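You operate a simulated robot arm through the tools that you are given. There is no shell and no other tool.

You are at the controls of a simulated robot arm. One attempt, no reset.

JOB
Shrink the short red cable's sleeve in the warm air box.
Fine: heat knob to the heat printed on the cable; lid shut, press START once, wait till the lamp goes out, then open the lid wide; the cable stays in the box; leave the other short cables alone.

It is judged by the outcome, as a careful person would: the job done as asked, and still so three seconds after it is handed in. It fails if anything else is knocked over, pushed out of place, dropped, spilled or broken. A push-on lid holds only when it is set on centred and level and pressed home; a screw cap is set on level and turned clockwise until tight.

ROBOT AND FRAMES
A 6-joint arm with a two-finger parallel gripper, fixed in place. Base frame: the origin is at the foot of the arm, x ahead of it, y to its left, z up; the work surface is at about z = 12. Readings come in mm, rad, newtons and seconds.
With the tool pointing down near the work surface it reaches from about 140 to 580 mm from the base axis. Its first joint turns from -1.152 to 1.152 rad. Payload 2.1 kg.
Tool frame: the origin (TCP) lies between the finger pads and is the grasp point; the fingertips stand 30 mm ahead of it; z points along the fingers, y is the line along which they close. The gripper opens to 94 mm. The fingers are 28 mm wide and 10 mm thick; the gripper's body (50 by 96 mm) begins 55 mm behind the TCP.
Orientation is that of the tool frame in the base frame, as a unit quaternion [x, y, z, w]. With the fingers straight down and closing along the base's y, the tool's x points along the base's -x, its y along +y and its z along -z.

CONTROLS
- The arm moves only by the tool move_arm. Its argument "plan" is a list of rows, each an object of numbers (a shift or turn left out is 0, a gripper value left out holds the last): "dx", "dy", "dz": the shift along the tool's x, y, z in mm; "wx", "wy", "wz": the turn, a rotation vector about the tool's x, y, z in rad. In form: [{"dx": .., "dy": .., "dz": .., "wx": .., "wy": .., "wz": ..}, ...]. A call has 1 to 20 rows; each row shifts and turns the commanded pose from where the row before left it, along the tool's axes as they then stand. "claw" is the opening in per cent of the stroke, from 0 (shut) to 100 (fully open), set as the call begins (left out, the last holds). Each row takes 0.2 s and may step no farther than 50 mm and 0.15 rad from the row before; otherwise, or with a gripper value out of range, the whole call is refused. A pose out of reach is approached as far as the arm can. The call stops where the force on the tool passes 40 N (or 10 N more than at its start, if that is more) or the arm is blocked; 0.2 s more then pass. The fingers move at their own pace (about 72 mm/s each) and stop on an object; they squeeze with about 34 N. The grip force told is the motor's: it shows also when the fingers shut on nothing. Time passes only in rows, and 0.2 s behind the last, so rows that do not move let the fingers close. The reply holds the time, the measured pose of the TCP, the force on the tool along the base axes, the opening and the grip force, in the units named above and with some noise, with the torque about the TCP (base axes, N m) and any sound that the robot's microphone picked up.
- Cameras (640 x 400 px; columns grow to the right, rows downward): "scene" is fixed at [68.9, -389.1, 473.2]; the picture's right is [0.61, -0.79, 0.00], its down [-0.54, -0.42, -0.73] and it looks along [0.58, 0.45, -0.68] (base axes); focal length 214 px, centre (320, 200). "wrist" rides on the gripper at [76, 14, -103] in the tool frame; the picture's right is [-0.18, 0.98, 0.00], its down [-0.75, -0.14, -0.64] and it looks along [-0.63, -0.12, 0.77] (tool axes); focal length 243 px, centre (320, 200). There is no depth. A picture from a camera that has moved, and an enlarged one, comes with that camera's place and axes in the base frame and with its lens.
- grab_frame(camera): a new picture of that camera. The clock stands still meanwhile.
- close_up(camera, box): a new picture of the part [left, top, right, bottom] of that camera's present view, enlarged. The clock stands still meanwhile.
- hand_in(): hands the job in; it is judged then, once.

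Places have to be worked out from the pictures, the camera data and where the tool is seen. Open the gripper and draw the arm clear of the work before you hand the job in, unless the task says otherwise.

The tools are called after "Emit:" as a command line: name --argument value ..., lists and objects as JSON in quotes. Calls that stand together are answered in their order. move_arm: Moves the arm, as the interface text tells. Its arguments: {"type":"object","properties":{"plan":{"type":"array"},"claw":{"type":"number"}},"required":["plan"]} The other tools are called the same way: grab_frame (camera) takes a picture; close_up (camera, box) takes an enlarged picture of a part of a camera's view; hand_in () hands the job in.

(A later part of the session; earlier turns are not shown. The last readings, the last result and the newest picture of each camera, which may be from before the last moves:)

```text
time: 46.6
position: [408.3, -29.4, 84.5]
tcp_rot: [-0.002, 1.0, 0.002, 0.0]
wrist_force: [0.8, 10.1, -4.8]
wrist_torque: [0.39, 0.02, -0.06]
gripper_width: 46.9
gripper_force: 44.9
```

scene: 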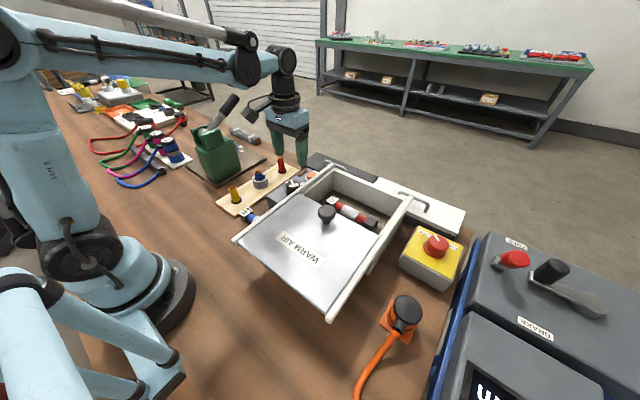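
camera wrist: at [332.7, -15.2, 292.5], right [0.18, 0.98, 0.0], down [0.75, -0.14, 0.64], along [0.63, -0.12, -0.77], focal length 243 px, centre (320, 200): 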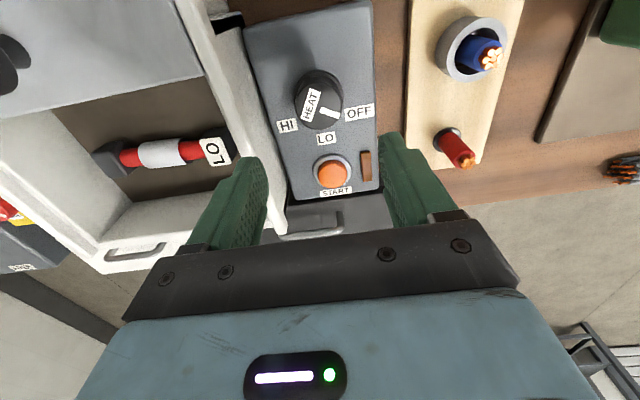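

The fingers hold the knob (46.9 mm) with a 10 N sideways push, so I ease 1 mm in +y. Then I begin turning clockwise (seen from above) towards LO.

Emit:
move_arm --plan '[{"dy": 1.0}, {"wz": 0.1}, {"wz": 0.1}, {"wz": 0.1}, {"wz": 0.1}]'

Emit:
close_up --camera "wrist" --box '[200, 50, 440, 240]'

```text
time: 47.8
position: [408.2, -30.4, 82.0]
tcp_rot: [0.2, 0.98, -0.001, -0.002]
wrist_force: [-8.7, -8.5, 34.8]
wrist_torque: [-0.34, 0.38, 0.09]
gripper_width: 47.5
gripper_force: 44.8
```

```text
2.11 times, centred on (320, 145) of wrist
camera zoom: at [344.3, 12.2, 186.0], right [0.55, 0.83, 0.0], down [0.64, -0.42, 0.64], along [0.53, -0.36, -0.77], focal length 511 px, centre (320, 316)
```

zoom: 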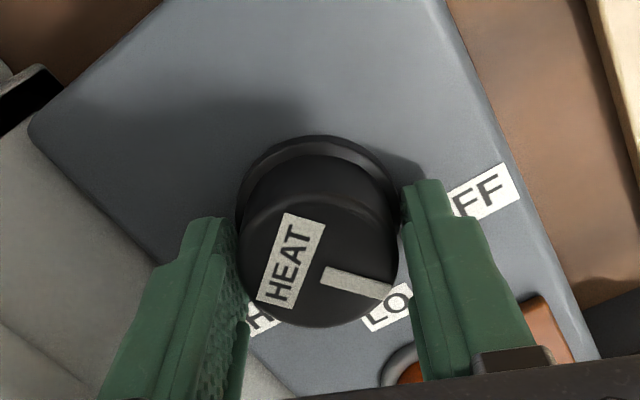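

The knob is turning with the gripper. A 35 N upward force shows the fingertips press on the knob's base ring, so I ease up 1.5 mm first.

Emit:
move_arm --plan '[{"dz": -0.8}, {"dz": -0.7}]'

```text
time: 48.4
position: [408.4, -30.4, 82.2]
tcp_rot: [0.198, 0.98, -0.001, 0.002]
wrist_force: [-1.5, -17.6, -19.7]
wrist_torque: [0.05, 0.63, 0.03]
gripper_width: 47.0
gripper_force: 45.3
```

The force has swung the other way (-20 N), so I go back half a millimetre and continue the remaining turn in small steps.

Emit:
move_arm --plan '[{"dz": 0.5}, {"wz": 0.09}, {"wz": 0.09}, {"wz": 0.09}]'

Emit:
close_up --camera "wrist" --box '[200, 50, 440, 240]'

```text
time: 49.4
position: [407.9, -31.2, 84.1]
tcp_rot: [0.33, 0.944, -0.004, -0.002]
wrist_force: [-5.7, -24.4, -28.3]
wrist_torque: [-0.61, 0.12, 0.07]
gripper_width: 47.4
gripper_force: 44.8
```

```text
2.11 times, centred on (320, 145) of wrist
camera zoom: at [357.5, 27.8, 186.3], right [0.76, 0.66, -0.01], down [0.5, -0.57, 0.64], along [0.42, -0.49, -0.76], focal length 511 px, centre (320, 316)
```

zoom: 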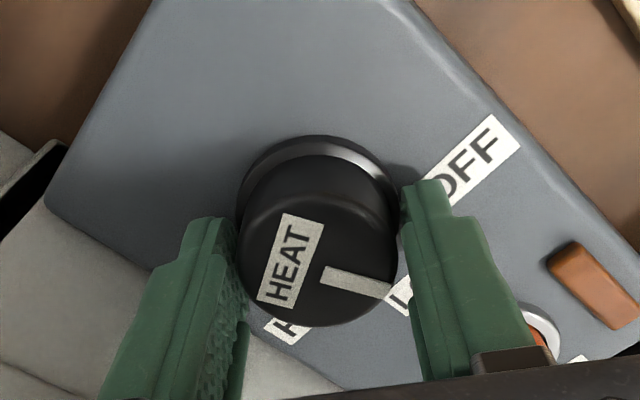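

The turn is now 38.5°, with side and vertical loads building up. I relieve them (1 mm in -y, 0.7 mm down) and then finish the remaining 21.5°.

Emit:
move_arm --plan '[{"dx": -0.6, "dy": -0.8, "dz": 0.7}, {"dz": 0}]'

Emit:
move_arm --plan '[{"wz": 0.094}, {"wz": 0.094}, {"wz": 0.094}, {"wz": 0.094}]'

Emit:
close_up --camera "wrist" --box '[200, 50, 440, 240]'

```text
time: 50.0
position: [407.2, -31.2, 85.0]
tcp_rot: [0.327, 0.945, -0.003, 0.001]
wrist_force: [-12.6, -17.8, -14.5]
wrist_torque: [-1.24, -0.43, 0.06]
gripper_width: 47.3
gripper_force: 45.0
```

```text
time: 51.1
position: [406.4, -32.7, 84.6]
tcp_rot: [0.498, 0.867, -0.003, 0.0]
wrist_force: [-2.4, -0.7, 3.3]
wrist_torque: [0.05, -0.33, -0.01]
gripper_width: 47.1
gripper_force: 45.1
stopped in row 4: the force on the tool passed its limit at 41 N (the readings are from after the stop); the commanded pose is now the measured one
```

```text
2.11 times, centred on (320, 145) of wrist
camera zoom: at [381.9, 41.4, 186.3], right [0.94, 0.33, -0.01], down [0.26, -0.72, 0.64], along [0.21, -0.61, -0.76], focal length 511 px, centre (320, 316)
```

zoom: 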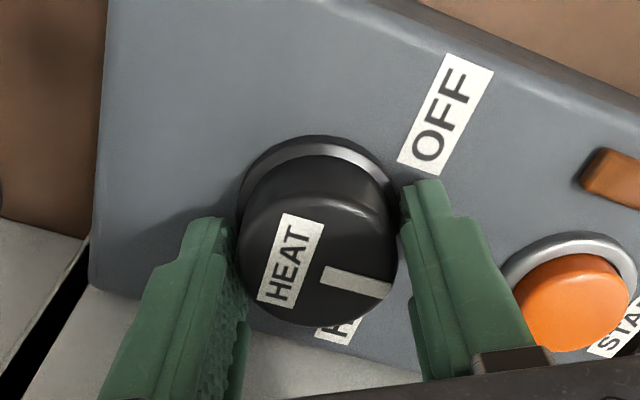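

The turn reads 59.8° and the forces have eased. I open the fingers and rise to check the mark.

Emit:
move_arm --plan '[{"dz": 0}, {"dz": 0}, {"dz": -10}, {"dz": -30}, {"dz": -40}, {"dz": -40}, {"dz": 0}]' --claw 75

Emit:
close_up --camera "wrist" --box '[230, 30, 410, 190]'

Emit:
close_up --camera "scene" --box '[240, 140, 350, 230]'

```text
time: 52.7
position: [407.4, -31.8, 204.2]
tcp_rot: [0.498, 0.867, -0.003, -0.001]
wrist_force: [-0.6, -0.5, -0.4]
wrist_torque: [0.0, 0.03, 0.0]
gripper_width: 70.7
gripper_force: 0.0
```

```text
2.50 times, centred on (320, 110) of wrist
camera zoom: at [382.9, 42.0, 306.3], right [0.94, 0.33, -0.01], down [0.26, -0.72, 0.64], along [0.21, -0.61, -0.76], focal length 606 px, centre (320, 425)
```

zoom: 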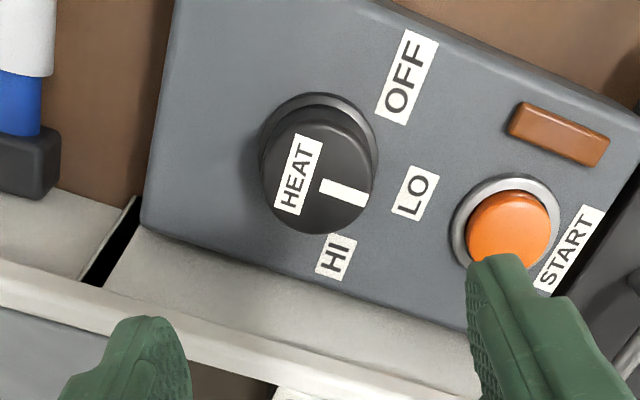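

```text
4.44 times, centred on (295, 185) of scene
camera zoom: at [68.8, -389.1, 473.2], right [0.61, -0.79, 0.0], down [-0.54, -0.42, -0.73], along [0.58, 0.45, -0.68], focal length 953 px, centre (431, 267)
```

zoom: 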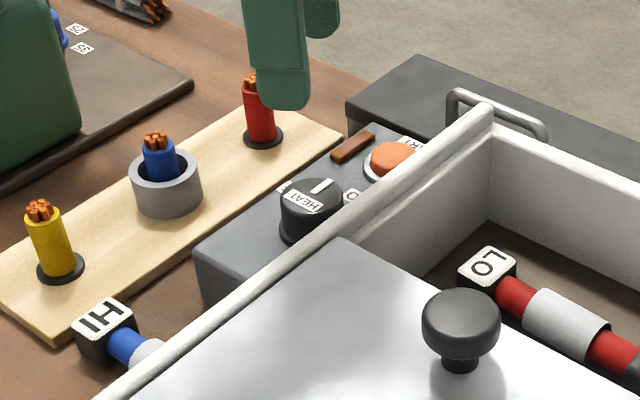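

The mark now points at LO (about 2° off the +x line). The lid knob triangulates to ≈ (327, -208), top z ≈ 146. I turn the gripper so it closes along x and move above that knob.

Emit:
move_arm --plan '[{"dz": -20}, {"wz": 0.132}, {"wz": 0.132}, {"wz": 0.132}, {"wz": 0.132}, {"dx": -29.3, "dy": -13.4}, {"dx": -29.3, "dy": -13.4}, {"dx": -29.3, "dy": -13.4}, {"dx": -29.3, "dy": -13.4}, {"dx": -29.3, "dy": -13.4}, {"dx": -29.3, "dy": -13.4}, {"dz": 0}]'

Emit:
grab_frame --camera "wrist"

Emit:
close_up --camera "scene" --box '[220, 100, 480, 300]'

```text
time: 55.3
position: [327.7, -206.0, 226.4]
tcp_rot: [0.707, 0.707, -0.003, 0.0]
wrist_force: [-0.6, -0.6, -0.7]
wrist_torque: [0.02, 0.0, 0.0]
gripper_width: 70.4
gripper_force: 0.0
```

```text
taken
camera wrist: at [343.0, -129.9, 329.0], right [0.98, -0.19, 0.0], down [-0.14, -0.75, 0.65], along [-0.12, -0.63, -0.76], focal length 243 px, centre (320, 200)
```

wrist: 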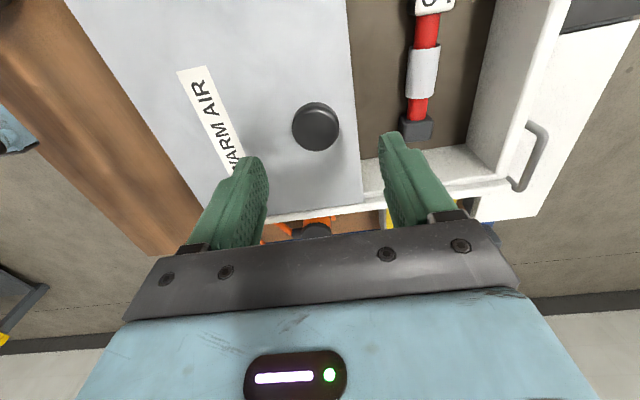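

```text
2.00 times, centred on (350, 200) of scene
camera zoom: at [68.8, -389.1, 473.2], right [0.61, -0.79, 0.0], down [-0.54, -0.42, -0.73], along [0.58, 0.45, -0.68], focal length 429 px, centre (260, 200)
```

zoom: 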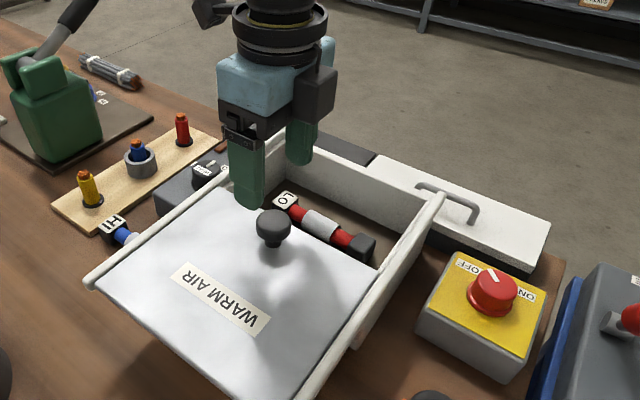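

The knob centre refines to (325.7, -207.2). I centre on it, descend to z ≈ 157 and check the clearance to the lid.

Emit:
move_arm --plan '[{"dx": -1.2, "dy": -2, "dz": 10}, {"dz": 20}, {"dz": 20}, {"dz": 12}, {"dz": 6}, {"dz": 0}]'

Emit:
close_up --camera "wrist" --box '[200, 50, 440, 240]'

Emit:
close_up --camera "scene" --box '[260, 120, 400, 260]'

```text
time: 56.7
position: [325.1, -208.5, 157.9]
tcp_rot: [0.708, 0.707, -0.003, 0.0]
wrist_force: [0.0, -0.2, 0.4]
wrist_torque: [0.0, 0.04, 0.0]
gripper_width: 70.5
gripper_force: 0.1
```

```text
2.11 times, centred on (320, 145) of wrist
camera zoom: at [340.2, -132.4, 259.2], right [0.98, -0.19, 0.0], down [-0.14, -0.75, 0.65], along [-0.12, -0.63, -0.76], focal length 511 px, centre (320, 316)
```

zoom: 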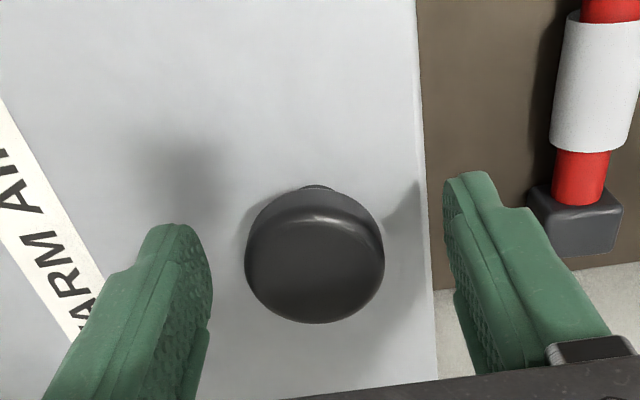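

```text
2.86 times, centred on (330, 190) of scene
camera zoom: at [68.8, -389.1, 473.2], right [0.61, -0.79, 0.0], down [-0.54, -0.42, -0.73], along [0.58, 0.45, -0.68], focal length 613 px, centre (291, 229)
```

zoom: 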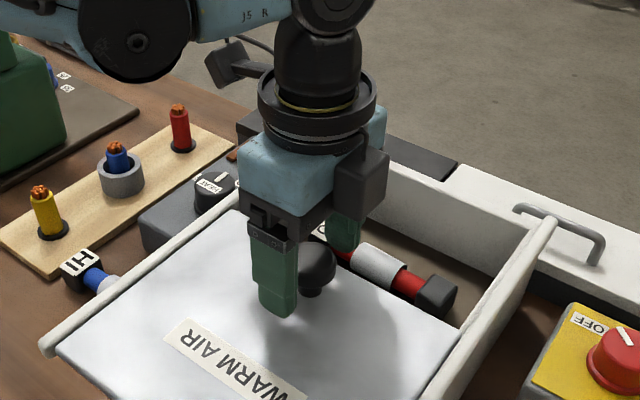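

The knob disc is between the fingers and the tips clear the lid. I lower 3 mm and close on it.

Emit:
move_arm --plan '[{"dz": 3}, {"dz": 0}]'

Emit:
move_arm --plan '[{"dz": 0}, {"dz": 0}, {"dz": 0}]' --claw 0

```text
time: 57.3
position: [325.7, -211.2, 154.4]
tcp_rot: [0.708, 0.706, -0.004, 0.001]
wrist_force: [-0.1, -0.3, 0.2]
wrist_torque: [0.01, -0.01, -0.02]
gripper_width: 70.4
gripper_force: 0.1
```

```text
time: 58.1
position: [325.4, -209.6, 153.6]
tcp_rot: [0.707, 0.707, -0.004, 0.0]
wrist_force: [0.6, -0.2, -2.1]
wrist_torque: [-0.02, -0.06, -0.03]
gripper_width: 36.8
gripper_force: 45.1
```

The knob is gripped at 36.8 mm. I slide the lid in +x (towards shut) by 40 mm first and watch the force.

Emit:
move_arm --plan '[{"dy": 4}, {"dy": 8}, {"dy": 8}, {"dy": 8}, {"dy": 8}, {"dy": 4}]'

```text
time: 59.5
position: [365.5, -209.8, 154.3]
tcp_rot: [0.707, 0.707, -0.005, 0.0]
wrist_force: [-1.3, -13.9, 0.0]
wrist_torque: [0.62, 0.07, -0.05]
gripper_width: 36.8
gripper_force: 44.3
```

The lid slides freely in x; there's a -14 N side load, so I shift 1 mm to -y and continue.

Emit:
move_arm --plan '[{"dx": -1, "dy": 4}, {"dy": 8}, {"dy": 8}, {"dy": 8}, {"dy": 8}, {"dy": 4}]'

Emit:
close_up --camera "scene" --box '[220, 100, 480, 300]'

```text
time: 60.9
position: [405.2, -208.1, 155.0]
tcp_rot: [0.707, 0.707, -0.003, -0.001]
wrist_force: [-0.6, 13.9, 29.8]
wrist_torque: [-0.12, 0.06, 0.04]
gripper_width: 37.1
gripper_force: 44.6
```

```text
2.00 times, centred on (350, 200) of scene
camera zoom: at [68.7, -389.0, 473.3], right [0.61, -0.79, 0.0], down [-0.54, -0.42, -0.73], along [0.58, 0.45, -0.68], focal length 429 px, centre (260, 200)
```

zoom: 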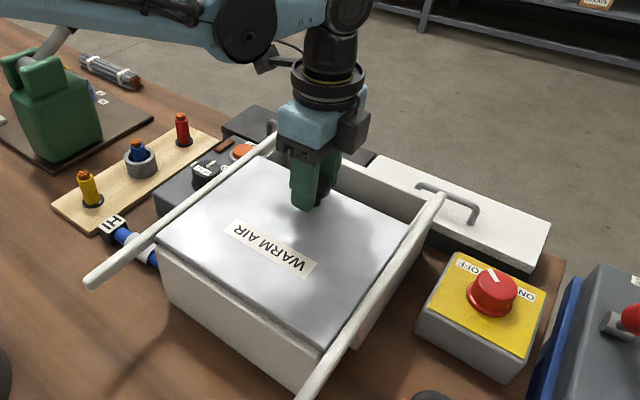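

The lid is well on its way (knob at x ≈ 405). I ease the vertical load by 0.8 mm and continue in smaller steps.

Emit:
move_arm --plan '[{"dx": 0.5, "dz": -0.8}, {"dy": 4}, {"dy": 7}, {"dy": 7}, {"dy": 7}, {"dy": 5}]'

```text
time: 62.3
position: [434.8, -209.5, 155.4]
tcp_rot: [0.708, 0.707, -0.004, 0.0]
wrist_force: [-1.1, 12.8, -32.8]
wrist_torque: [0.35, 0.06, -0.04]
gripper_width: 36.9
gripper_force: 45.3
```

The load has swung to -33 N vertical, so I lower 0.5 mm and keep sliding.

Emit:
move_arm --plan '[{"dz": 0.5}, {"dy": 5}, {"dy": 6}, {"dy": 5}, {"dy": 4}]'

Emit:
close_up --camera "scene" --box '[220, 100, 480, 300]'

Emit:
grab_frame --camera "wrist"

```text
time: 63.5
position: [454.4, -209.6, 153.8]
tcp_rot: [0.708, 0.706, -0.003, 0.0]
wrist_force: [-0.8, 6.9, -5.0]
wrist_torque: [0.68, 0.12, 0.05]
gripper_width: 37.0
gripper_force: 45.0
```

```text
2.00 times, centred on (350, 200) of scene
camera zoom: at [68.9, -389.1, 473.2], right [0.61, -0.79, 0.0], down [-0.54, -0.42, -0.73], along [0.58, 0.45, -0.68], focal length 429 px, centre (260, 200)
```

zoom: 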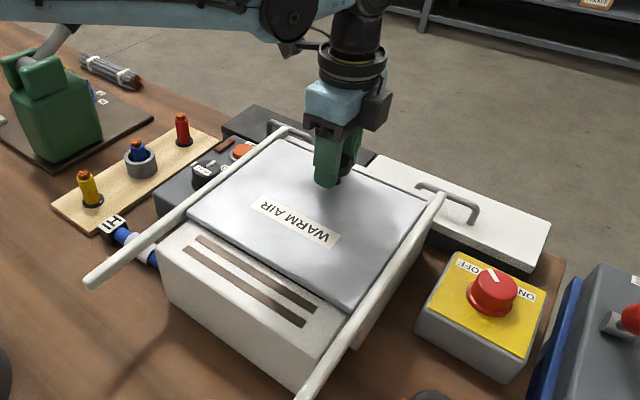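

```text
taken
camera wrist: at [469.7, -132.5, 256.1], right [0.98, -0.19, 0.0], down [-0.14, -0.75, 0.65], along [-0.12, -0.64, -0.76], focal length 243 px, centre (320, 200)
```

wrist: 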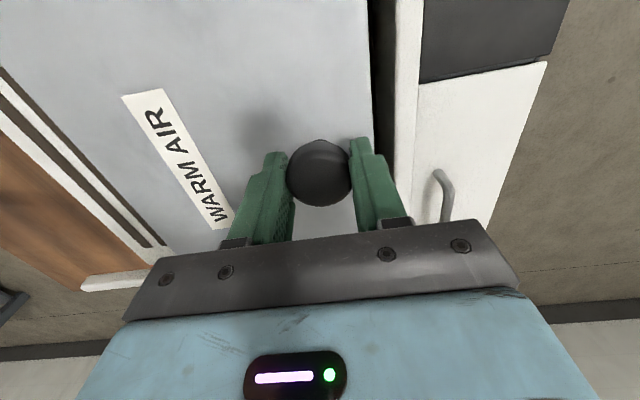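

A gap of about 12–15 mm remains at the far edge. I push on in small steps until the lid meets its stop.

Emit:
move_arm --plan '[{"dy": 3}, {"dy": 3}, {"dy": 2.5}, {"dy": 2}]'

Emit:
close_up --camera "wrist" --box '[240, 0, 480, 200]'

```text
time: 64.5
position: [465.3, -209.2, 153.2]
tcp_rot: [0.707, 0.707, -0.003, -0.001]
wrist_force: [-0.4, 14.7, 14.2]
wrist_torque: [-0.46, 0.05, -0.01]
gripper_width: 37.0
gripper_force: 44.8
```

```text
2.00 times, centred on (360, 100) of wrist
camera zoom: at [481.3, -132.6, 256.2], right [0.98, -0.18, 0.0], down [-0.14, -0.75, 0.65], along [-0.12, -0.63, -0.76], focal length 485 px, centre (240, 400)
```

zoom: 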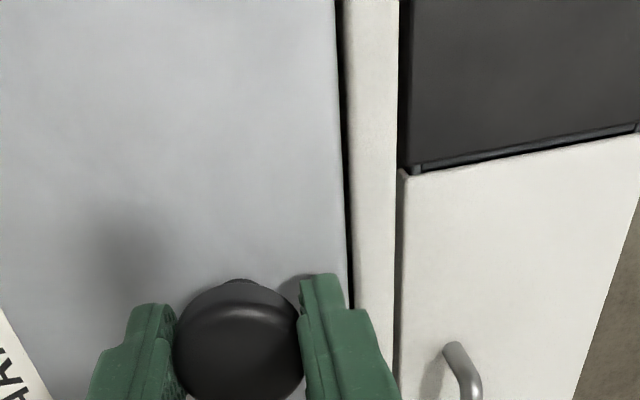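

Only a thin gap of about 2–3 mm is left. I continue in 1 mm steps to the stop.

Emit:
move_arm --plan '[{"dx": 0.4, "dy": 1}, {"dy": 1}, {"dy": 1}, {"dy": 1}]'

Emit:
close_up --camera "wrist" --box '[240, 0, 480, 200]'

```text
time: 65.5
position: [468.6, -210.1, 153.7]
tcp_rot: [0.708, 0.706, -0.003, 0.0]
wrist_force: [-1.0, 6.0, 12.4]
wrist_torque: [1.0, 0.03, 0.1]
gripper_width: 36.8
gripper_force: 44.8
```

```text
2.00 times, centred on (360, 100) of wrist
camera zoom: at [484.6, -132.6, 256.0], right [0.98, -0.19, 0.0], down [-0.14, -0.75, 0.65], along [-0.12, -0.63, -0.76], focal length 485 px, centre (240, 400)
```

zoom: 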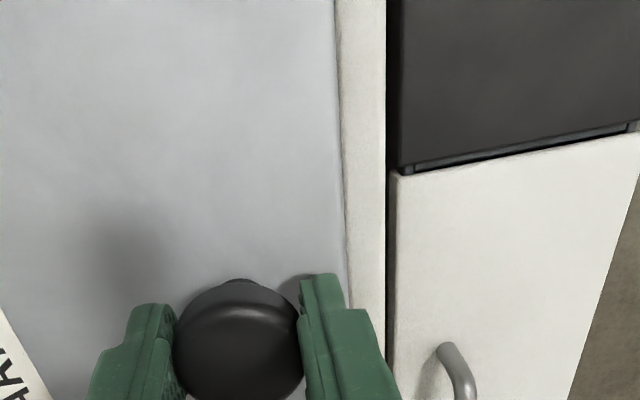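

The gap has closed in the picture, but there is no x-force yet. I push a little farther in 1 mm steps to feel the stop.

Emit:
move_arm --plan '[{"dy": 1}, {"dy": 1}]'

```text
time: 66.1
position: [470.3, -209.6, 154.6]
tcp_rot: [0.708, 0.706, -0.004, 0.0]
wrist_force: [-0.8, 5.8, 2.2]
wrist_torque: [0.25, 0.01, -0.18]
gripper_width: 37.0
gripper_force: 45.0
```

Emit:
move_arm --plan '[{"dy": 1}, {"dy": 1}]'

Emit:
close_up --camera "wrist" --box '[240, 0, 480, 200]'

Emit:
close_up --camera "scene" --box '[240, 120, 460, 270]'

```text
time: 66.7
position: [474.1, -209.8, 155.1]
tcp_rot: [0.707, 0.707, -0.004, 0.001]
wrist_force: [-1.1, 1.1, -4.7]
wrist_torque: [0.08, -0.01, -0.02]
gripper_width: 37.0
gripper_force: 45.3
```

```text
2.00 times, centred on (360, 100) of wrist
camera zoom: at [488.5, -132.5, 256.0], right [0.98, -0.19, 0.0], down [-0.14, -0.75, 0.65], along [-0.12, -0.64, -0.76], focal length 485 px, centre (240, 400)
```

zoom: 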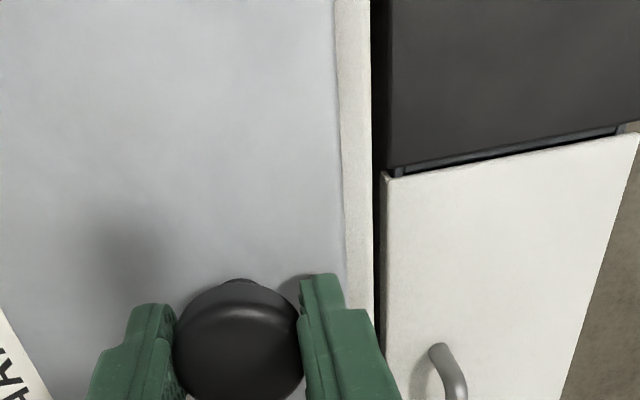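

```text
2.67 times, centred on (350, 195) of scene
camera zoom: at [68.9, -389.1, 473.2], right [0.61, -0.79, 0.0], down [-0.54, -0.42, -0.73], along [0.58, 0.45, -0.68], focal length 572 px, centre (240, 213)
```

zoom: 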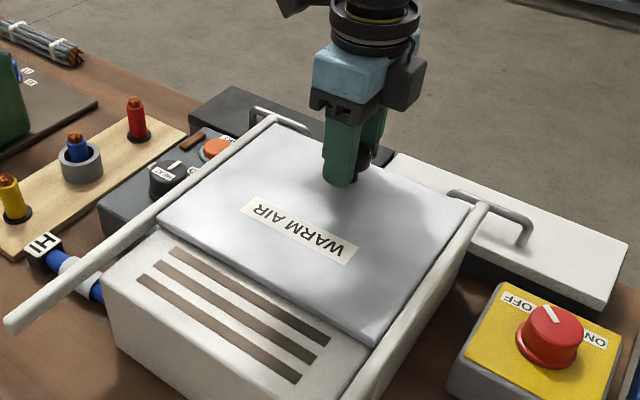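

No stop felt yet and the lid still slides freely; the far rim is about 10 mm wide beyond its edge. I continue in short steps, watching the x-force.

Emit:
move_arm --plan '[{"dy": 1}, {"dy": 1}, {"dy": 1}]'

Emit:
close_up --camera "wrist" --box '[240, 0, 480, 200]'

```text
time: 67.5
position: [475.2, -210.3, 153.8]
tcp_rot: [0.707, 0.707, -0.004, 0.0]
wrist_force: [-0.2, 3.0, -5.6]
wrist_torque: [-0.56, -0.06, -0.07]
gripper_width: 37.1
gripper_force: 45.1
```

```text
2.00 times, centred on (360, 100) of wrist
camera zoom: at [490.9, -132.6, 256.0], right [0.98, -0.19, 0.0], down [-0.14, -0.75, 0.65], along [-0.12, -0.64, -0.76], focal length 485 px, centre (240, 400)
```

zoom: 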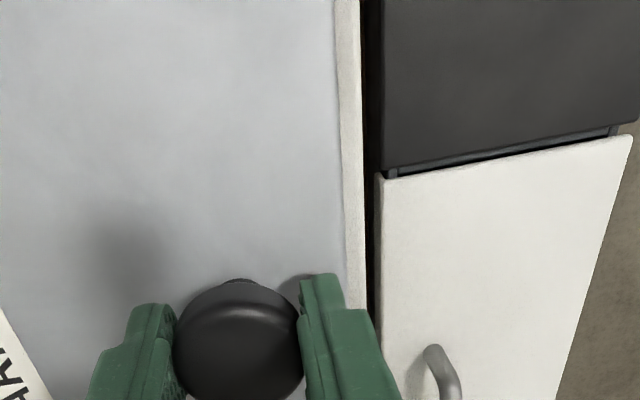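

The lid is still free, with about 8 mm of rim beyond its edge. I continue 4 mm more in small steps.

Emit:
move_arm --plan '[{"dy": 1}, {"dy": 1}, {"dy": 1}, {"dy": 1}]'

Emit:
close_up --camera "wrist" --box '[240, 0, 480, 200]'

```text
time: 68.5
position: [479.6, -209.7, 153.6]
tcp_rot: [0.708, 0.706, -0.004, 0.0]
wrist_force: [0.5, -4.1, 12.1]
wrist_torque: [1.02, 0.04, 0.2]
gripper_width: 37.1
gripper_force: 45.1
```

```text
2.00 times, centred on (360, 100) of wrist
camera zoom: at [495.3, -132.6, 256.0], right [0.98, -0.19, 0.0], down [-0.14, -0.75, 0.65], along [-0.12, -0.63, -0.76], focal length 485 px, centre (240, 400)
```

zoom: 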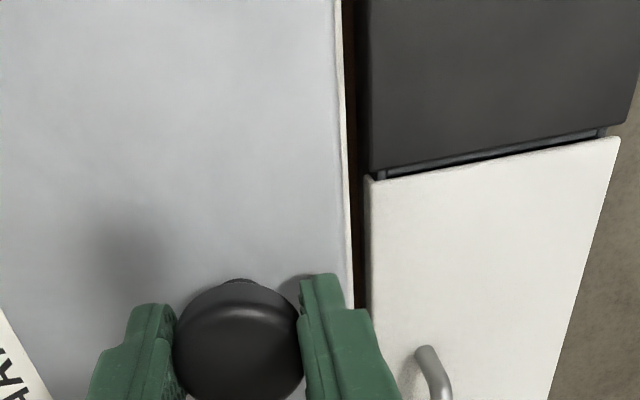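

The lid edge is now nearly flush with the outer rim. I try 2 mm more to feel whether the stop is there.

Emit:
move_arm --plan '[{"dy": 1}, {"dy": 1}]'

Emit:
close_up --camera "wrist" --box '[240, 0, 480, 200]'

Emit:
close_up --camera "scene" --box '[240, 120, 460, 270]'

```text
time: 69.1
position: [481.9, -209.5, 153.8]
tcp_rot: [0.708, 0.706, -0.004, 0.0]
wrist_force: [2.3, -2.1, 11.4]
wrist_torque: [0.08, -0.01, -0.21]
gripper_width: 37.0
gripper_force: 45.1
```

```text
2.00 times, centred on (360, 100) of wrist
camera zoom: at [497.1, -132.5, 256.0], right [0.98, -0.19, 0.0], down [-0.14, -0.75, 0.65], along [-0.12, -0.64, -0.76], focal length 485 px, centre (240, 400)
```

zoom: 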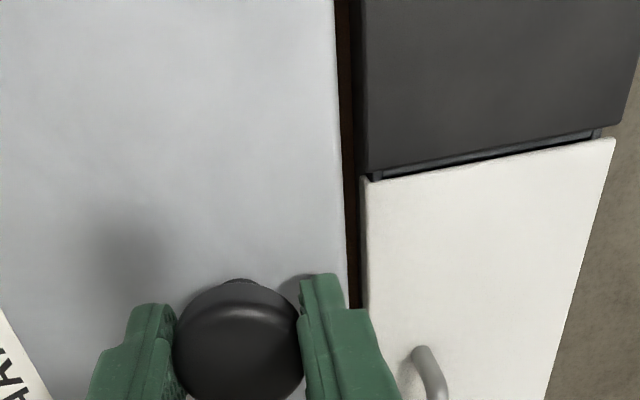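

```text
2.67 times, centred on (350, 195) of scene
camera zoom: at [68.8, -389.1, 473.3], right [0.61, -0.79, 0.0], down [-0.54, -0.42, -0.73], along [0.58, 0.45, -0.68], focal length 572 px, centre (240, 213)
```

zoom: 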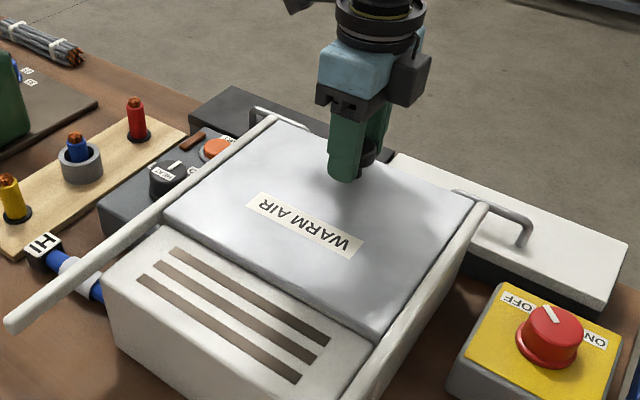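

The lid edge is now flush with the far rim and covers the whole opening. One more millimetre to test for the stop.

Emit:
move_arm --plan '[{"dy": 1}]'

```text
time: 69.5
position: [482.8, -210.0, 153.1]
tcp_rot: [0.708, 0.706, -0.003, -0.001]
wrist_force: [0.5, -3.7, 19.3]
wrist_torque: [0.09, -0.02, 0.0]
gripper_width: 37.1
gripper_force: 44.8
```

Still free. One more small step, then I look.

Emit:
move_arm --plan '[{"dy": 1}, {"dy": 0.5}]'

Emit:
close_up --camera "wrist" --box '[240, 0, 480, 200]'

Emit:
close_up --camera "scene" --box '[310, 150, 430, 240]'

```text
time: 70.1
position: [483.2, -210.9, 153.4]
tcp_rot: [0.707, 0.707, -0.006, -0.002]
wrist_force: [-18.0, 0.1, 7.5]
wrist_torque: [-0.73, 0.35, 0.05]
gripper_width: 36.9
gripper_force: 44.5
```

```text
2.00 times, centred on (360, 100) of wrist
camera zoom: at [499.6, -132.6, 255.8], right [0.98, -0.19, -0.01], down [-0.14, -0.75, 0.65], along [-0.13, -0.63, -0.76], focal length 485 px, centre (240, 400)
```

zoom: 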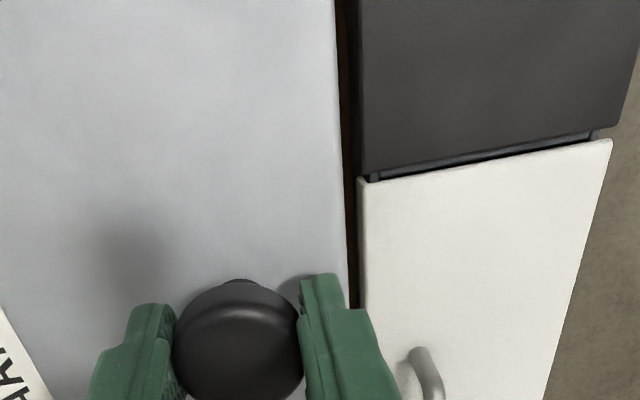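

```text
4.44 times, centred on (370, 195) of scene
camera zoom: at [68.8, -389.1, 473.3], right [0.61, -0.79, 0.0], down [-0.54, -0.42, -0.73], along [0.58, 0.45, -0.68], focal length 953 px, centre (98, 222)
```

zoom: 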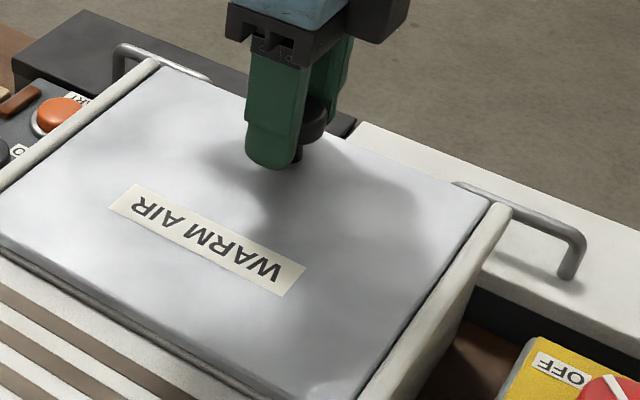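

The stop is felt (-18 N in x) at x ≈ 483.5, so the lid is fully shut. I release the knob with a modest opening and rise.

Emit:
move_arm --plan '[{"dy": -0.3}, {"dz": 0}, {"dz": 0}, {"dz": -15}, {"dz": -30}, {"dz": -40}, {"dz": 0}]' --claw 55

Emit:
grab_frame --camera "wrist"

Emit:
close_up --camera "scene" --box '[230, 130, 450, 290]'

```text
time: 71.7
position: [483.7, -209.0, 238.3]
tcp_rot: [0.708, 0.707, -0.003, 0.0]
wrist_force: [-0.2, -0.2, 0.8]
wrist_torque: [-0.03, -0.02, 0.0]
gripper_width: 51.8
gripper_force: 0.0
```

```text
taken
camera wrist: at [500.0, -132.3, 341.0], right [0.98, -0.19, 0.0], down [-0.14, -0.75, 0.65], along [-0.12, -0.63, -0.76], focal length 243 px, centre (320, 200)
```

wrist: 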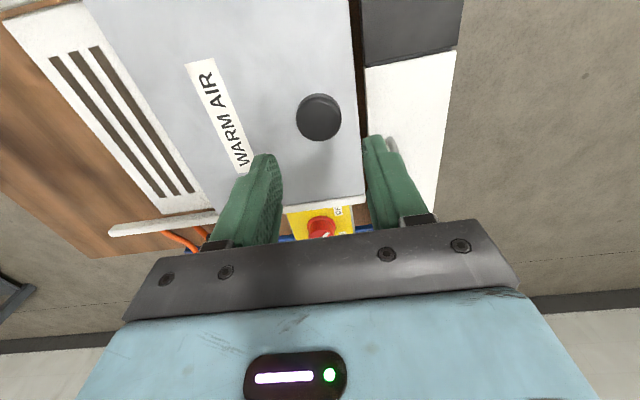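

```text
2.50 times, centred on (340, 210) of scene
camera zoom: at [68.9, -389.1, 473.2], right [0.61, -0.79, 0.0], down [-0.54, -0.42, -0.73], along [0.58, 0.45, -0.68], focal length 536 px, centre (270, 175)
```

zoom: 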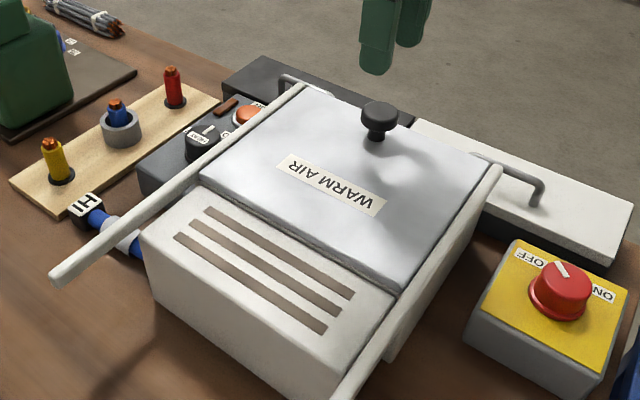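

The lid is shut. Next is START at ≈ (490, -29, 57): I close the fingers, move over it at a safe height and come partway down.

Emit:
move_arm --plan '[{"dx": 30, "dy": 1.05}, {"dx": 30, "dy": 1.05}, {"dx": 30, "dy": 1.05}, {"dx": 30, "dy": 1.05}, {"dx": 30, "dy": 1.05}, {"dx": 30, "dy": 1.05}, {"dz": 25}, {"dz": 25}, {"dz": 25}, {"dz": 25}, {"dz": 0}]' --claw 0

Emit:
close_up --camera "wrist" --box '[200, 30, 440, 240]'

Emit:
close_up --camera "scene" --box '[240, 110, 380, 210]'

```text
time: 74.1
position: [490.2, -30.4, 137.2]
tcp_rot: [0.708, 0.707, -0.004, -0.001]
wrist_force: [-0.2, -0.3, 0.6]
wrist_torque: [-0.02, 0.0, -0.01]
gripper_width: 0.0
gripper_force: 32.6
```

```text
1.90 times, centred on (320, 135) of wrist
camera zoom: at [506.9, 47.1, 239.8], right [0.98, -0.19, 0.0], down [-0.14, -0.75, 0.65], along [-0.12, -0.63, -0.76], focal length 462 px, centre (320, 324)
```

zoom: 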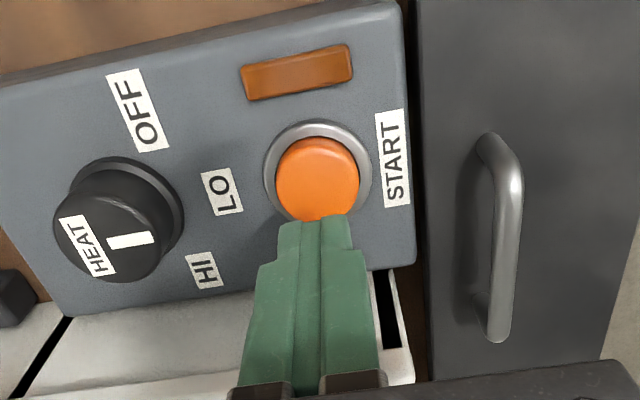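

```text
4.00 times, centred on (310, 160) of scene
camera zoom: at [68.8, -389.1, 473.2], right [0.61, -0.79, 0.0], down [-0.54, -0.42, -0.73], along [0.58, 0.45, -0.68], focal length 858 px, centre (360, 360)
```

zoom: 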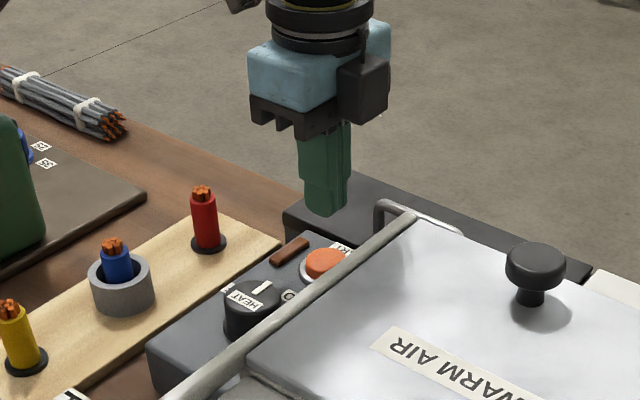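

The fingertips are over the button, about 2 mm off its centre. I correct that and lower to just above it.

Emit:
move_arm --plan '[{"dx": 1.8, "dy": 1.3, "dz": 10}, {"dz": 15}, {"dz": 10}, {"dz": 6}, {"dz": 3}, {"dz": 0}]'

Emit:
close_up --camera "wrist" --box '[200, 30, 440, 240]'

Emit:
close_up --camera "scene" --box '[260, 130, 360, 210]'

```text
time: 75.5
position: [491.8, -27.1, 93.3]
tcp_rot: [0.708, 0.706, -0.003, 0.0]
wrist_force: [-0.9, -0.1, 0.6]
wrist_torque: [0.0, 0.02, 0.01]
gripper_width: 0.0
gripper_force: 33.0
```

```text
1.90 times, centred on (320, 135) of wrist
camera zoom: at [507.4, 49.0, 195.7], right [0.98, -0.19, 0.0], down [-0.14, -0.75, 0.65], along [-0.12, -0.63, -0.76], focal length 462 px, centre (320, 324)
```

zoom: 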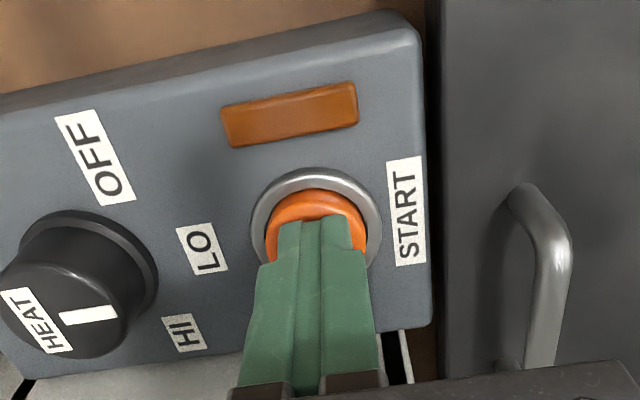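

```text
5.00 times, centred on (310, 170) of scene
camera zoom: at [68.8, -389.1, 473.2], right [0.61, -0.79, 0.0], down [-0.54, -0.42, -0.73], along [0.58, 0.45, -0.68], focal length 1072 px, centre (370, 350)
```

zoom: 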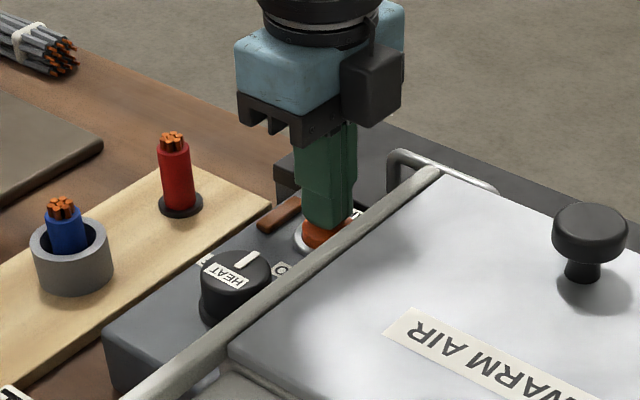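

The fingertips are just above the button. I press down in small steps in one continuous push.

Emit:
move_arm --plan '[{"dz": 2}, {"dz": 2}, {"dz": 2}, {"dz": 1.5}, {"dz": 1}]'

Emit:
close_up --camera "wrist" --box '[200, 30, 440, 240]'

```text
time: 76.7
position: [492.9, -26.7, 85.2]
tcp_rot: [0.707, 0.707, -0.004, 0.0]
wrist_force: [2.0, 2.3, 17.1]
wrist_torque: [-0.01, -0.04, -0.01]
gripper_width: 0.1
gripper_force: 32.8
heard: click
```

```text
1.90 times, centred on (320, 135) of wrist
camera zoom: at [507.6, 48.8, 187.7], right [0.98, -0.19, 0.0], down [-0.14, -0.75, 0.65], along [-0.12, -0.63, -0.76], focal length 462 px, centre (320, 324)
```

zoom: 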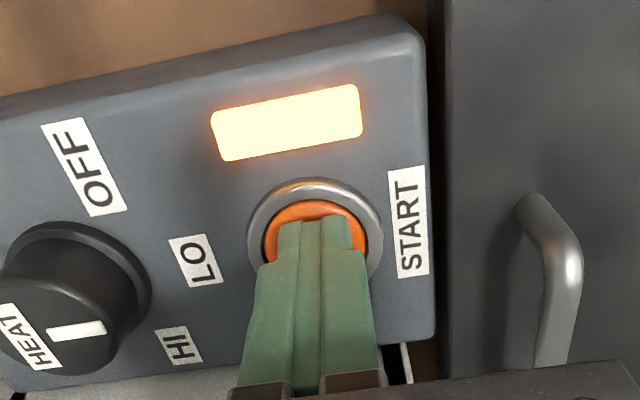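

The button clicked and the lamp is lit. I withdraw straight up and wait where the wrist camera can see the lamp.

Emit:
move_arm --plan '[{"dz": -4}, {"dz": -8}, {"dz": -20}, {"dz": -30}, {"dz": -30}, {"dz": -30}, {"dz": 0}]'

Emit:
grab_frame --camera "wrist"

Emit:
close_up --camera "scene" --box '[260, 130, 400, 230]'

```text
time: 78.3
position: [492.3, -26.3, 208.9]
tcp_rot: [0.708, 0.707, -0.005, 0.0]
wrist_force: [0.4, -1.0, 0.9]
wrist_torque: [-0.02, -0.01, 0.01]
gripper_width: 0.0
gripper_force: 33.0
```

```text
taken
camera wrist: at [508.2, 50.2, 310.8], right [0.98, -0.19, 0.0], down [-0.14, -0.75, 0.65], along [-0.12, -0.63, -0.76], focal length 243 px, centre (320, 200)
```

wrist: 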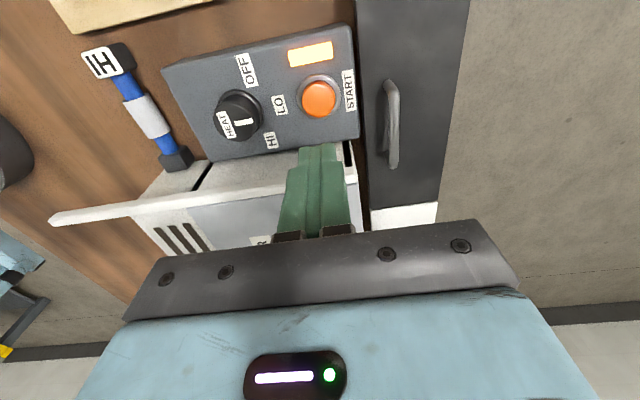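

```text
4.00 times, centred on (330, 180) of scene
camera zoom: at [68.9, -389.1, 473.2], right [0.61, -0.79, 0.0], down [-0.54, -0.42, -0.73], along [0.58, 0.45, -0.68], focal length 858 px, centre (280, 280)
```

zoom: 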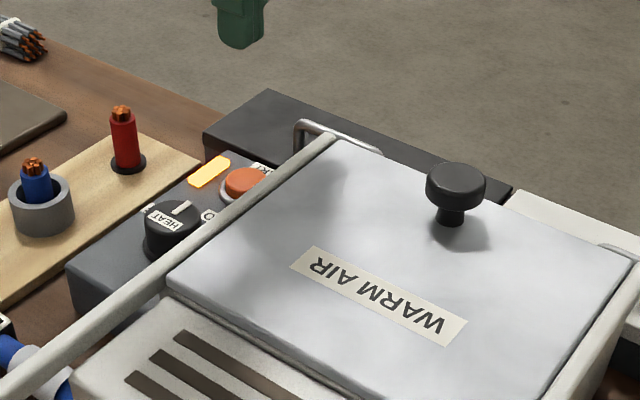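

The lamp is on. While it runs I move back above the lid knob with open fingers, not touching, and wait there.

Emit:
move_arm --plan '[{"dz": -15}, {"dx": -30.5, "dy": -1.4}, {"dx": -30.5, "dy": -1.4}, {"dx": -30.5, "dy": -1.4}, {"dx": -30.5, "dy": -1.4}, {"dx": -30.5, "dy": -1.4}, {"dx": -30.5, "dy": -1.4}, {"dz": 0}, {"dz": 0}, {"dz": 0}, {"dz": 0}, {"dz": 0}, {"dz": 0}, {"dz": 0}, {"dz": 0}, {"dz": 0}, {"dz": 0}, {"dz": 0}, {"dz": 0}, {"dz": 0}]' --claw 60

Emit:
grab_frame --camera "wrist"

Emit:
close_up --camera "scene" --box '[240, 110, 400, 230]'

```text
time: 82.5
position: [485.5, -209.5, 222.8]
tcp_rot: [0.708, 0.706, -0.004, 0.001]
wrist_force: [-0.2, 0.0, -0.1]
wrist_torque: [0.01, 0.04, -0.01]
gripper_width: 56.3
gripper_force: 0.1
```

```text
taken
camera wrist: at [501.0, -132.9, 324.7], right [0.98, -0.19, 0.0], down [-0.14, -0.75, 0.65], along [-0.12, -0.63, -0.76], focal length 243 px, centre (320, 200)
```

wrist: 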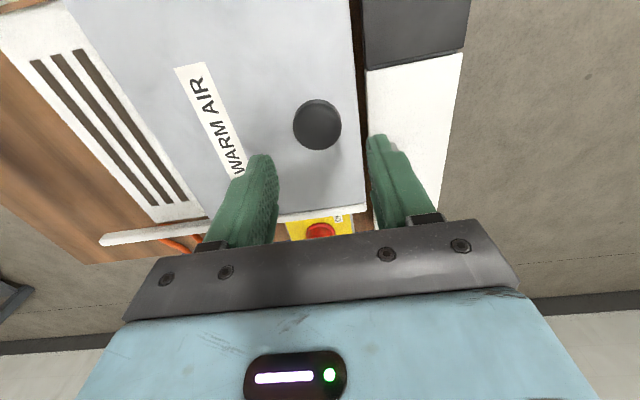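

```text
3.33 times, centred on (320, 170) of scene
camera zoom: at [68.9, -389.1, 473.2], right [0.61, -0.79, 0.0], down [-0.54, -0.42, -0.73], along [0.58, 0.45, -0.68], focal length 715 px, centre (320, 300)
```

zoom: 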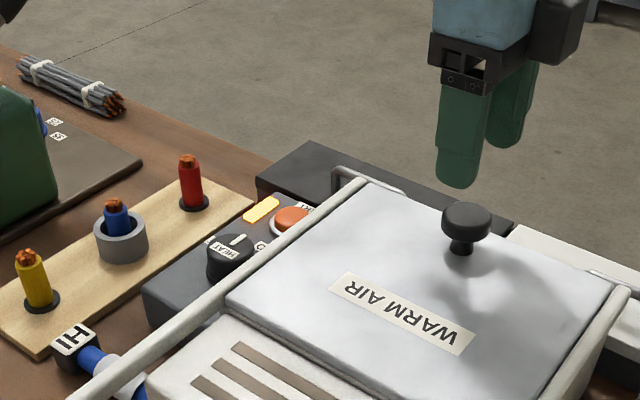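

The lamp is still lit, so I keep waiting.

Emit:
move_arm --plan '[{"dz": 0}, {"dz": 0}, {"dz": 0}, {"dz": 0}, {"dz": 0}, {"dz": 0}, {"dz": 0}, {"dz": 0}, {"dz": 0}, {"dz": 0}, {"dz": 0}, {"dz": 0}, {"dz": 0}, {"dz": 0}, {"dz": 0}, {"dz": 0}, {"dz": 0}, {"dz": 0}, {"dz": 0}, {"dz": 0}]'

Emit:
close_up --camera "scene" --box '[240, 110, 400, 230]'

```text
time: 86.7
position: [484.8, -209.9, 222.6]
tcp_rot: [0.708, 0.706, -0.003, 0.0]
wrist_force: [-0.5, -0.2, -0.3]
wrist_torque: [-0.03, 0.01, -0.01]
gripper_width: 56.4
gripper_force: 0.1
```

```text
3.33 times, centred on (320, 170) of scene
camera zoom: at [68.9, -389.1, 473.2], right [0.61, -0.79, 0.0], down [-0.54, -0.42, -0.73], along [0.58, 0.45, -0.68], focal length 715 px, centre (320, 300)
```

zoom: 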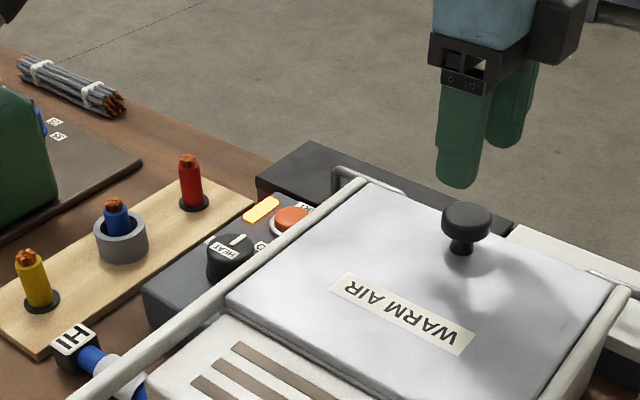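

Still lit after about 10 s; I wait on.

Emit:
move_arm --plan '[{"dz": 0}, {"dz": 0}, {"dz": 0}, {"dz": 0}, {"dz": 0}, {"dz": 0}, {"dz": 0}, {"dz": 0}, {"dz": 0}, {"dz": 0}, {"dz": 0}, {"dz": 0}, {"dz": 0}, {"dz": 0}, {"dz": 0}, {"dz": 0}, {"dz": 0}, {"dz": 0}, {"dz": 0}, {"dz": 0}]'

Emit:
close_up --camera "scene" --box '[240, 110, 400, 230]'

```text
time: 90.9
position: [486.0, -210.3, 221.8]
tcp_rot: [0.708, 0.706, -0.004, 0.001]
wrist_force: [-0.6, 0.1, -0.1]
wrist_torque: [-0.02, 0.0, 0.01]
gripper_width: 56.1
gripper_force: 0.0
```

```text
3.33 times, centred on (320, 170) of scene
camera zoom: at [68.9, -389.1, 473.2], right [0.61, -0.79, 0.0], down [-0.54, -0.42, -0.73], along [0.58, 0.45, -0.68], focal length 715 px, centre (320, 300)
```

zoom: 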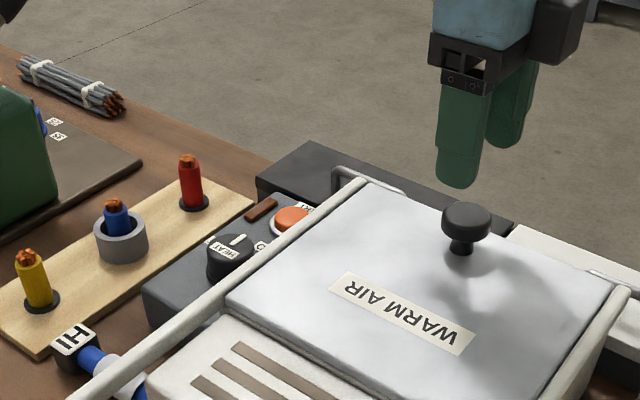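

The lamp has gone out. I descend on the lid knob again and grip it.

Emit:
move_arm --plan '[{"dx": 0.5, "dy": -0.5, "dz": 10}, {"dz": 20}, {"dz": 20}, {"dz": 10}, {"dz": 6}, {"dz": 2}, {"dz": 0}]' --claw 55

Emit:
close_up --camera "wrist" --box '[200, 50, 440, 240]'

```text
time: 92.5
position: [482.5, -209.9, 154.6]
tcp_rot: [0.708, 0.707, -0.003, -0.001]
wrist_force: [0.1, 0.2, 0.7]
wrist_torque: [0.0, -0.01, 0.0]
gripper_width: 51.7
gripper_force: 0.1
```

```text
2.11 times, centred on (320, 145) of wrist
camera zoom: at [498.1, -133.1, 256.9], right [0.98, -0.19, 0.0], down [-0.14, -0.75, 0.65], along [-0.12, -0.63, -0.76], focal length 511 px, centre (320, 316)
```

zoom: 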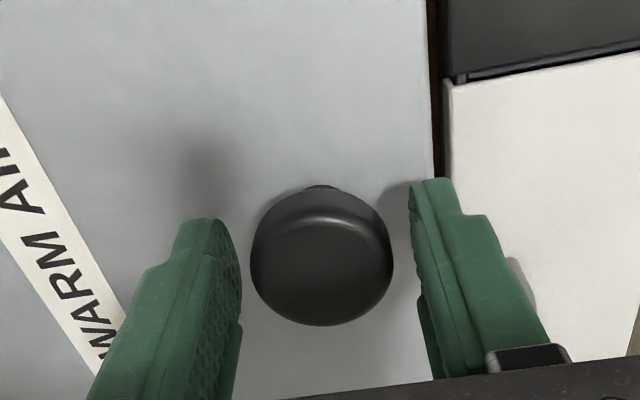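

Emit:
move_arm --plan '[{"dz": 0}, {"dz": 0}, {"dz": 0}]' --claw 0

```text
time: 93.3
position: [482.3, -210.3, 155.3]
tcp_rot: [0.708, 0.707, -0.005, 0.0]
wrist_force: [1.1, 0.6, -2.5]
wrist_torque: [-0.03, -0.05, 0.01]
gripper_width: 37.0
gripper_force: 45.1
```

The knob is gripped at 37 mm. I slide the lid back in -x, in stages, watching the loads.

Emit:
move_arm --plan '[{"dy": -4}, {"dy": -7}, {"dy": -8}, {"dy": -8}, {"dy": -7}, {"dy": -4}]'

```text
time: 94.7
position: [444.5, -210.3, 154.8]
tcp_rot: [0.708, 0.707, -0.004, 0.0]
wrist_force: [0.7, 9.8, -30.0]
wrist_torque: [-0.37, -0.04, 0.05]
gripper_width: 37.1
gripper_force: 44.8
```

The lid slides freely; I ease the -30 N vertical load by 0.5 mm down and go on.

Emit:
move_arm --plan '[{"dx": 0.3, "dz": 0.5}, {"dy": -5}, {"dy": -8}, {"dy": -8}, {"dy": -8}, {"dy": -5}]'

```text
time: 96.1
position: [412.1, -210.0, 155.0]
tcp_rot: [0.707, 0.707, -0.003, 0.0]
wrist_force: [0.4, 7.8, -8.5]
wrist_torque: [-1.04, -0.04, -0.19]
gripper_width: 37.2
gripper_force: 44.3
```

The load is small and the lid is at x ≈ 412; I continue.

Emit:
move_arm --plan '[{"dy": -5}, {"dy": -8}, {"dy": -8}, {"dy": -8}, {"dy": -8}, {"dy": -4}]'

```text
time: 97.5
position: [369.4, -210.9, 155.3]
tcp_rot: [0.709, 0.706, -0.004, 0.0]
wrist_force: [1.5, -9.3, 5.8]
wrist_torque: [-0.57, -0.01, -0.19]
gripper_width: 36.9
gripper_force: 45.3
```

The lid is at x ≈ 369 with low loads; I continue towards its start position.

Emit:
move_arm --plan '[{"dy": -5}, {"dy": -8}, {"dy": -8}, {"dy": -8}, {"dy": -7}, {"dy": -4}]'

Emit:
close_up --camera "scene" --box '[220, 110, 480, 330]'

```text
time: 98.9
position: [330.2, -209.8, 154.7]
tcp_rot: [0.708, 0.706, -0.005, -0.001]
wrist_force: [1.1, -17.5, -29.8]
wrist_torque: [-0.36, -0.04, -0.07]
gripper_width: 37.0
gripper_force: 45.2
```

```text
1.82 times, centred on (350, 220) of scene
camera zoom: at [69.0, -389.2, 473.1], right [0.61, -0.79, 0.0], down [-0.54, -0.42, -0.73], along [0.58, 0.45, -0.68], focal length 390 px, centre (266, 164)
```

zoom: 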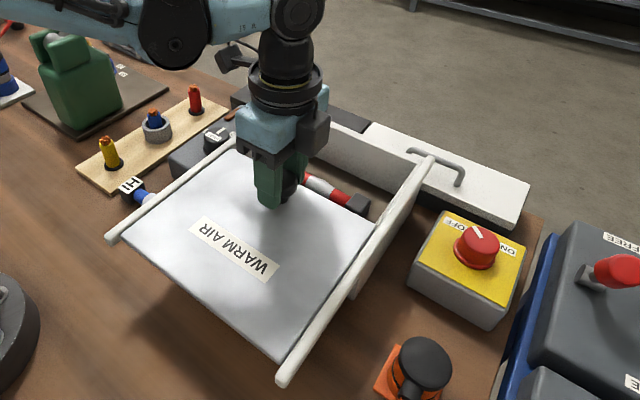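

The lid is nearly back at its start. I relieve the loads and pull in 2 mm steps until the open stop is felt.

Emit:
move_arm --plan '[{"dx": -0.5, "dz": 0.5}, {"dy": -2}, {"dy": -2}, {"dy": -2}]'

```text
time: 99.9
position: [323.2, -209.9, 156.3]
tcp_rot: [0.707, 0.707, -0.004, 0.0]
wrist_force: [1.3, -10.6, -14.1]
wrist_torque: [-0.12, -0.01, 0.16]
gripper_width: 37.2
gripper_force: 44.8
```

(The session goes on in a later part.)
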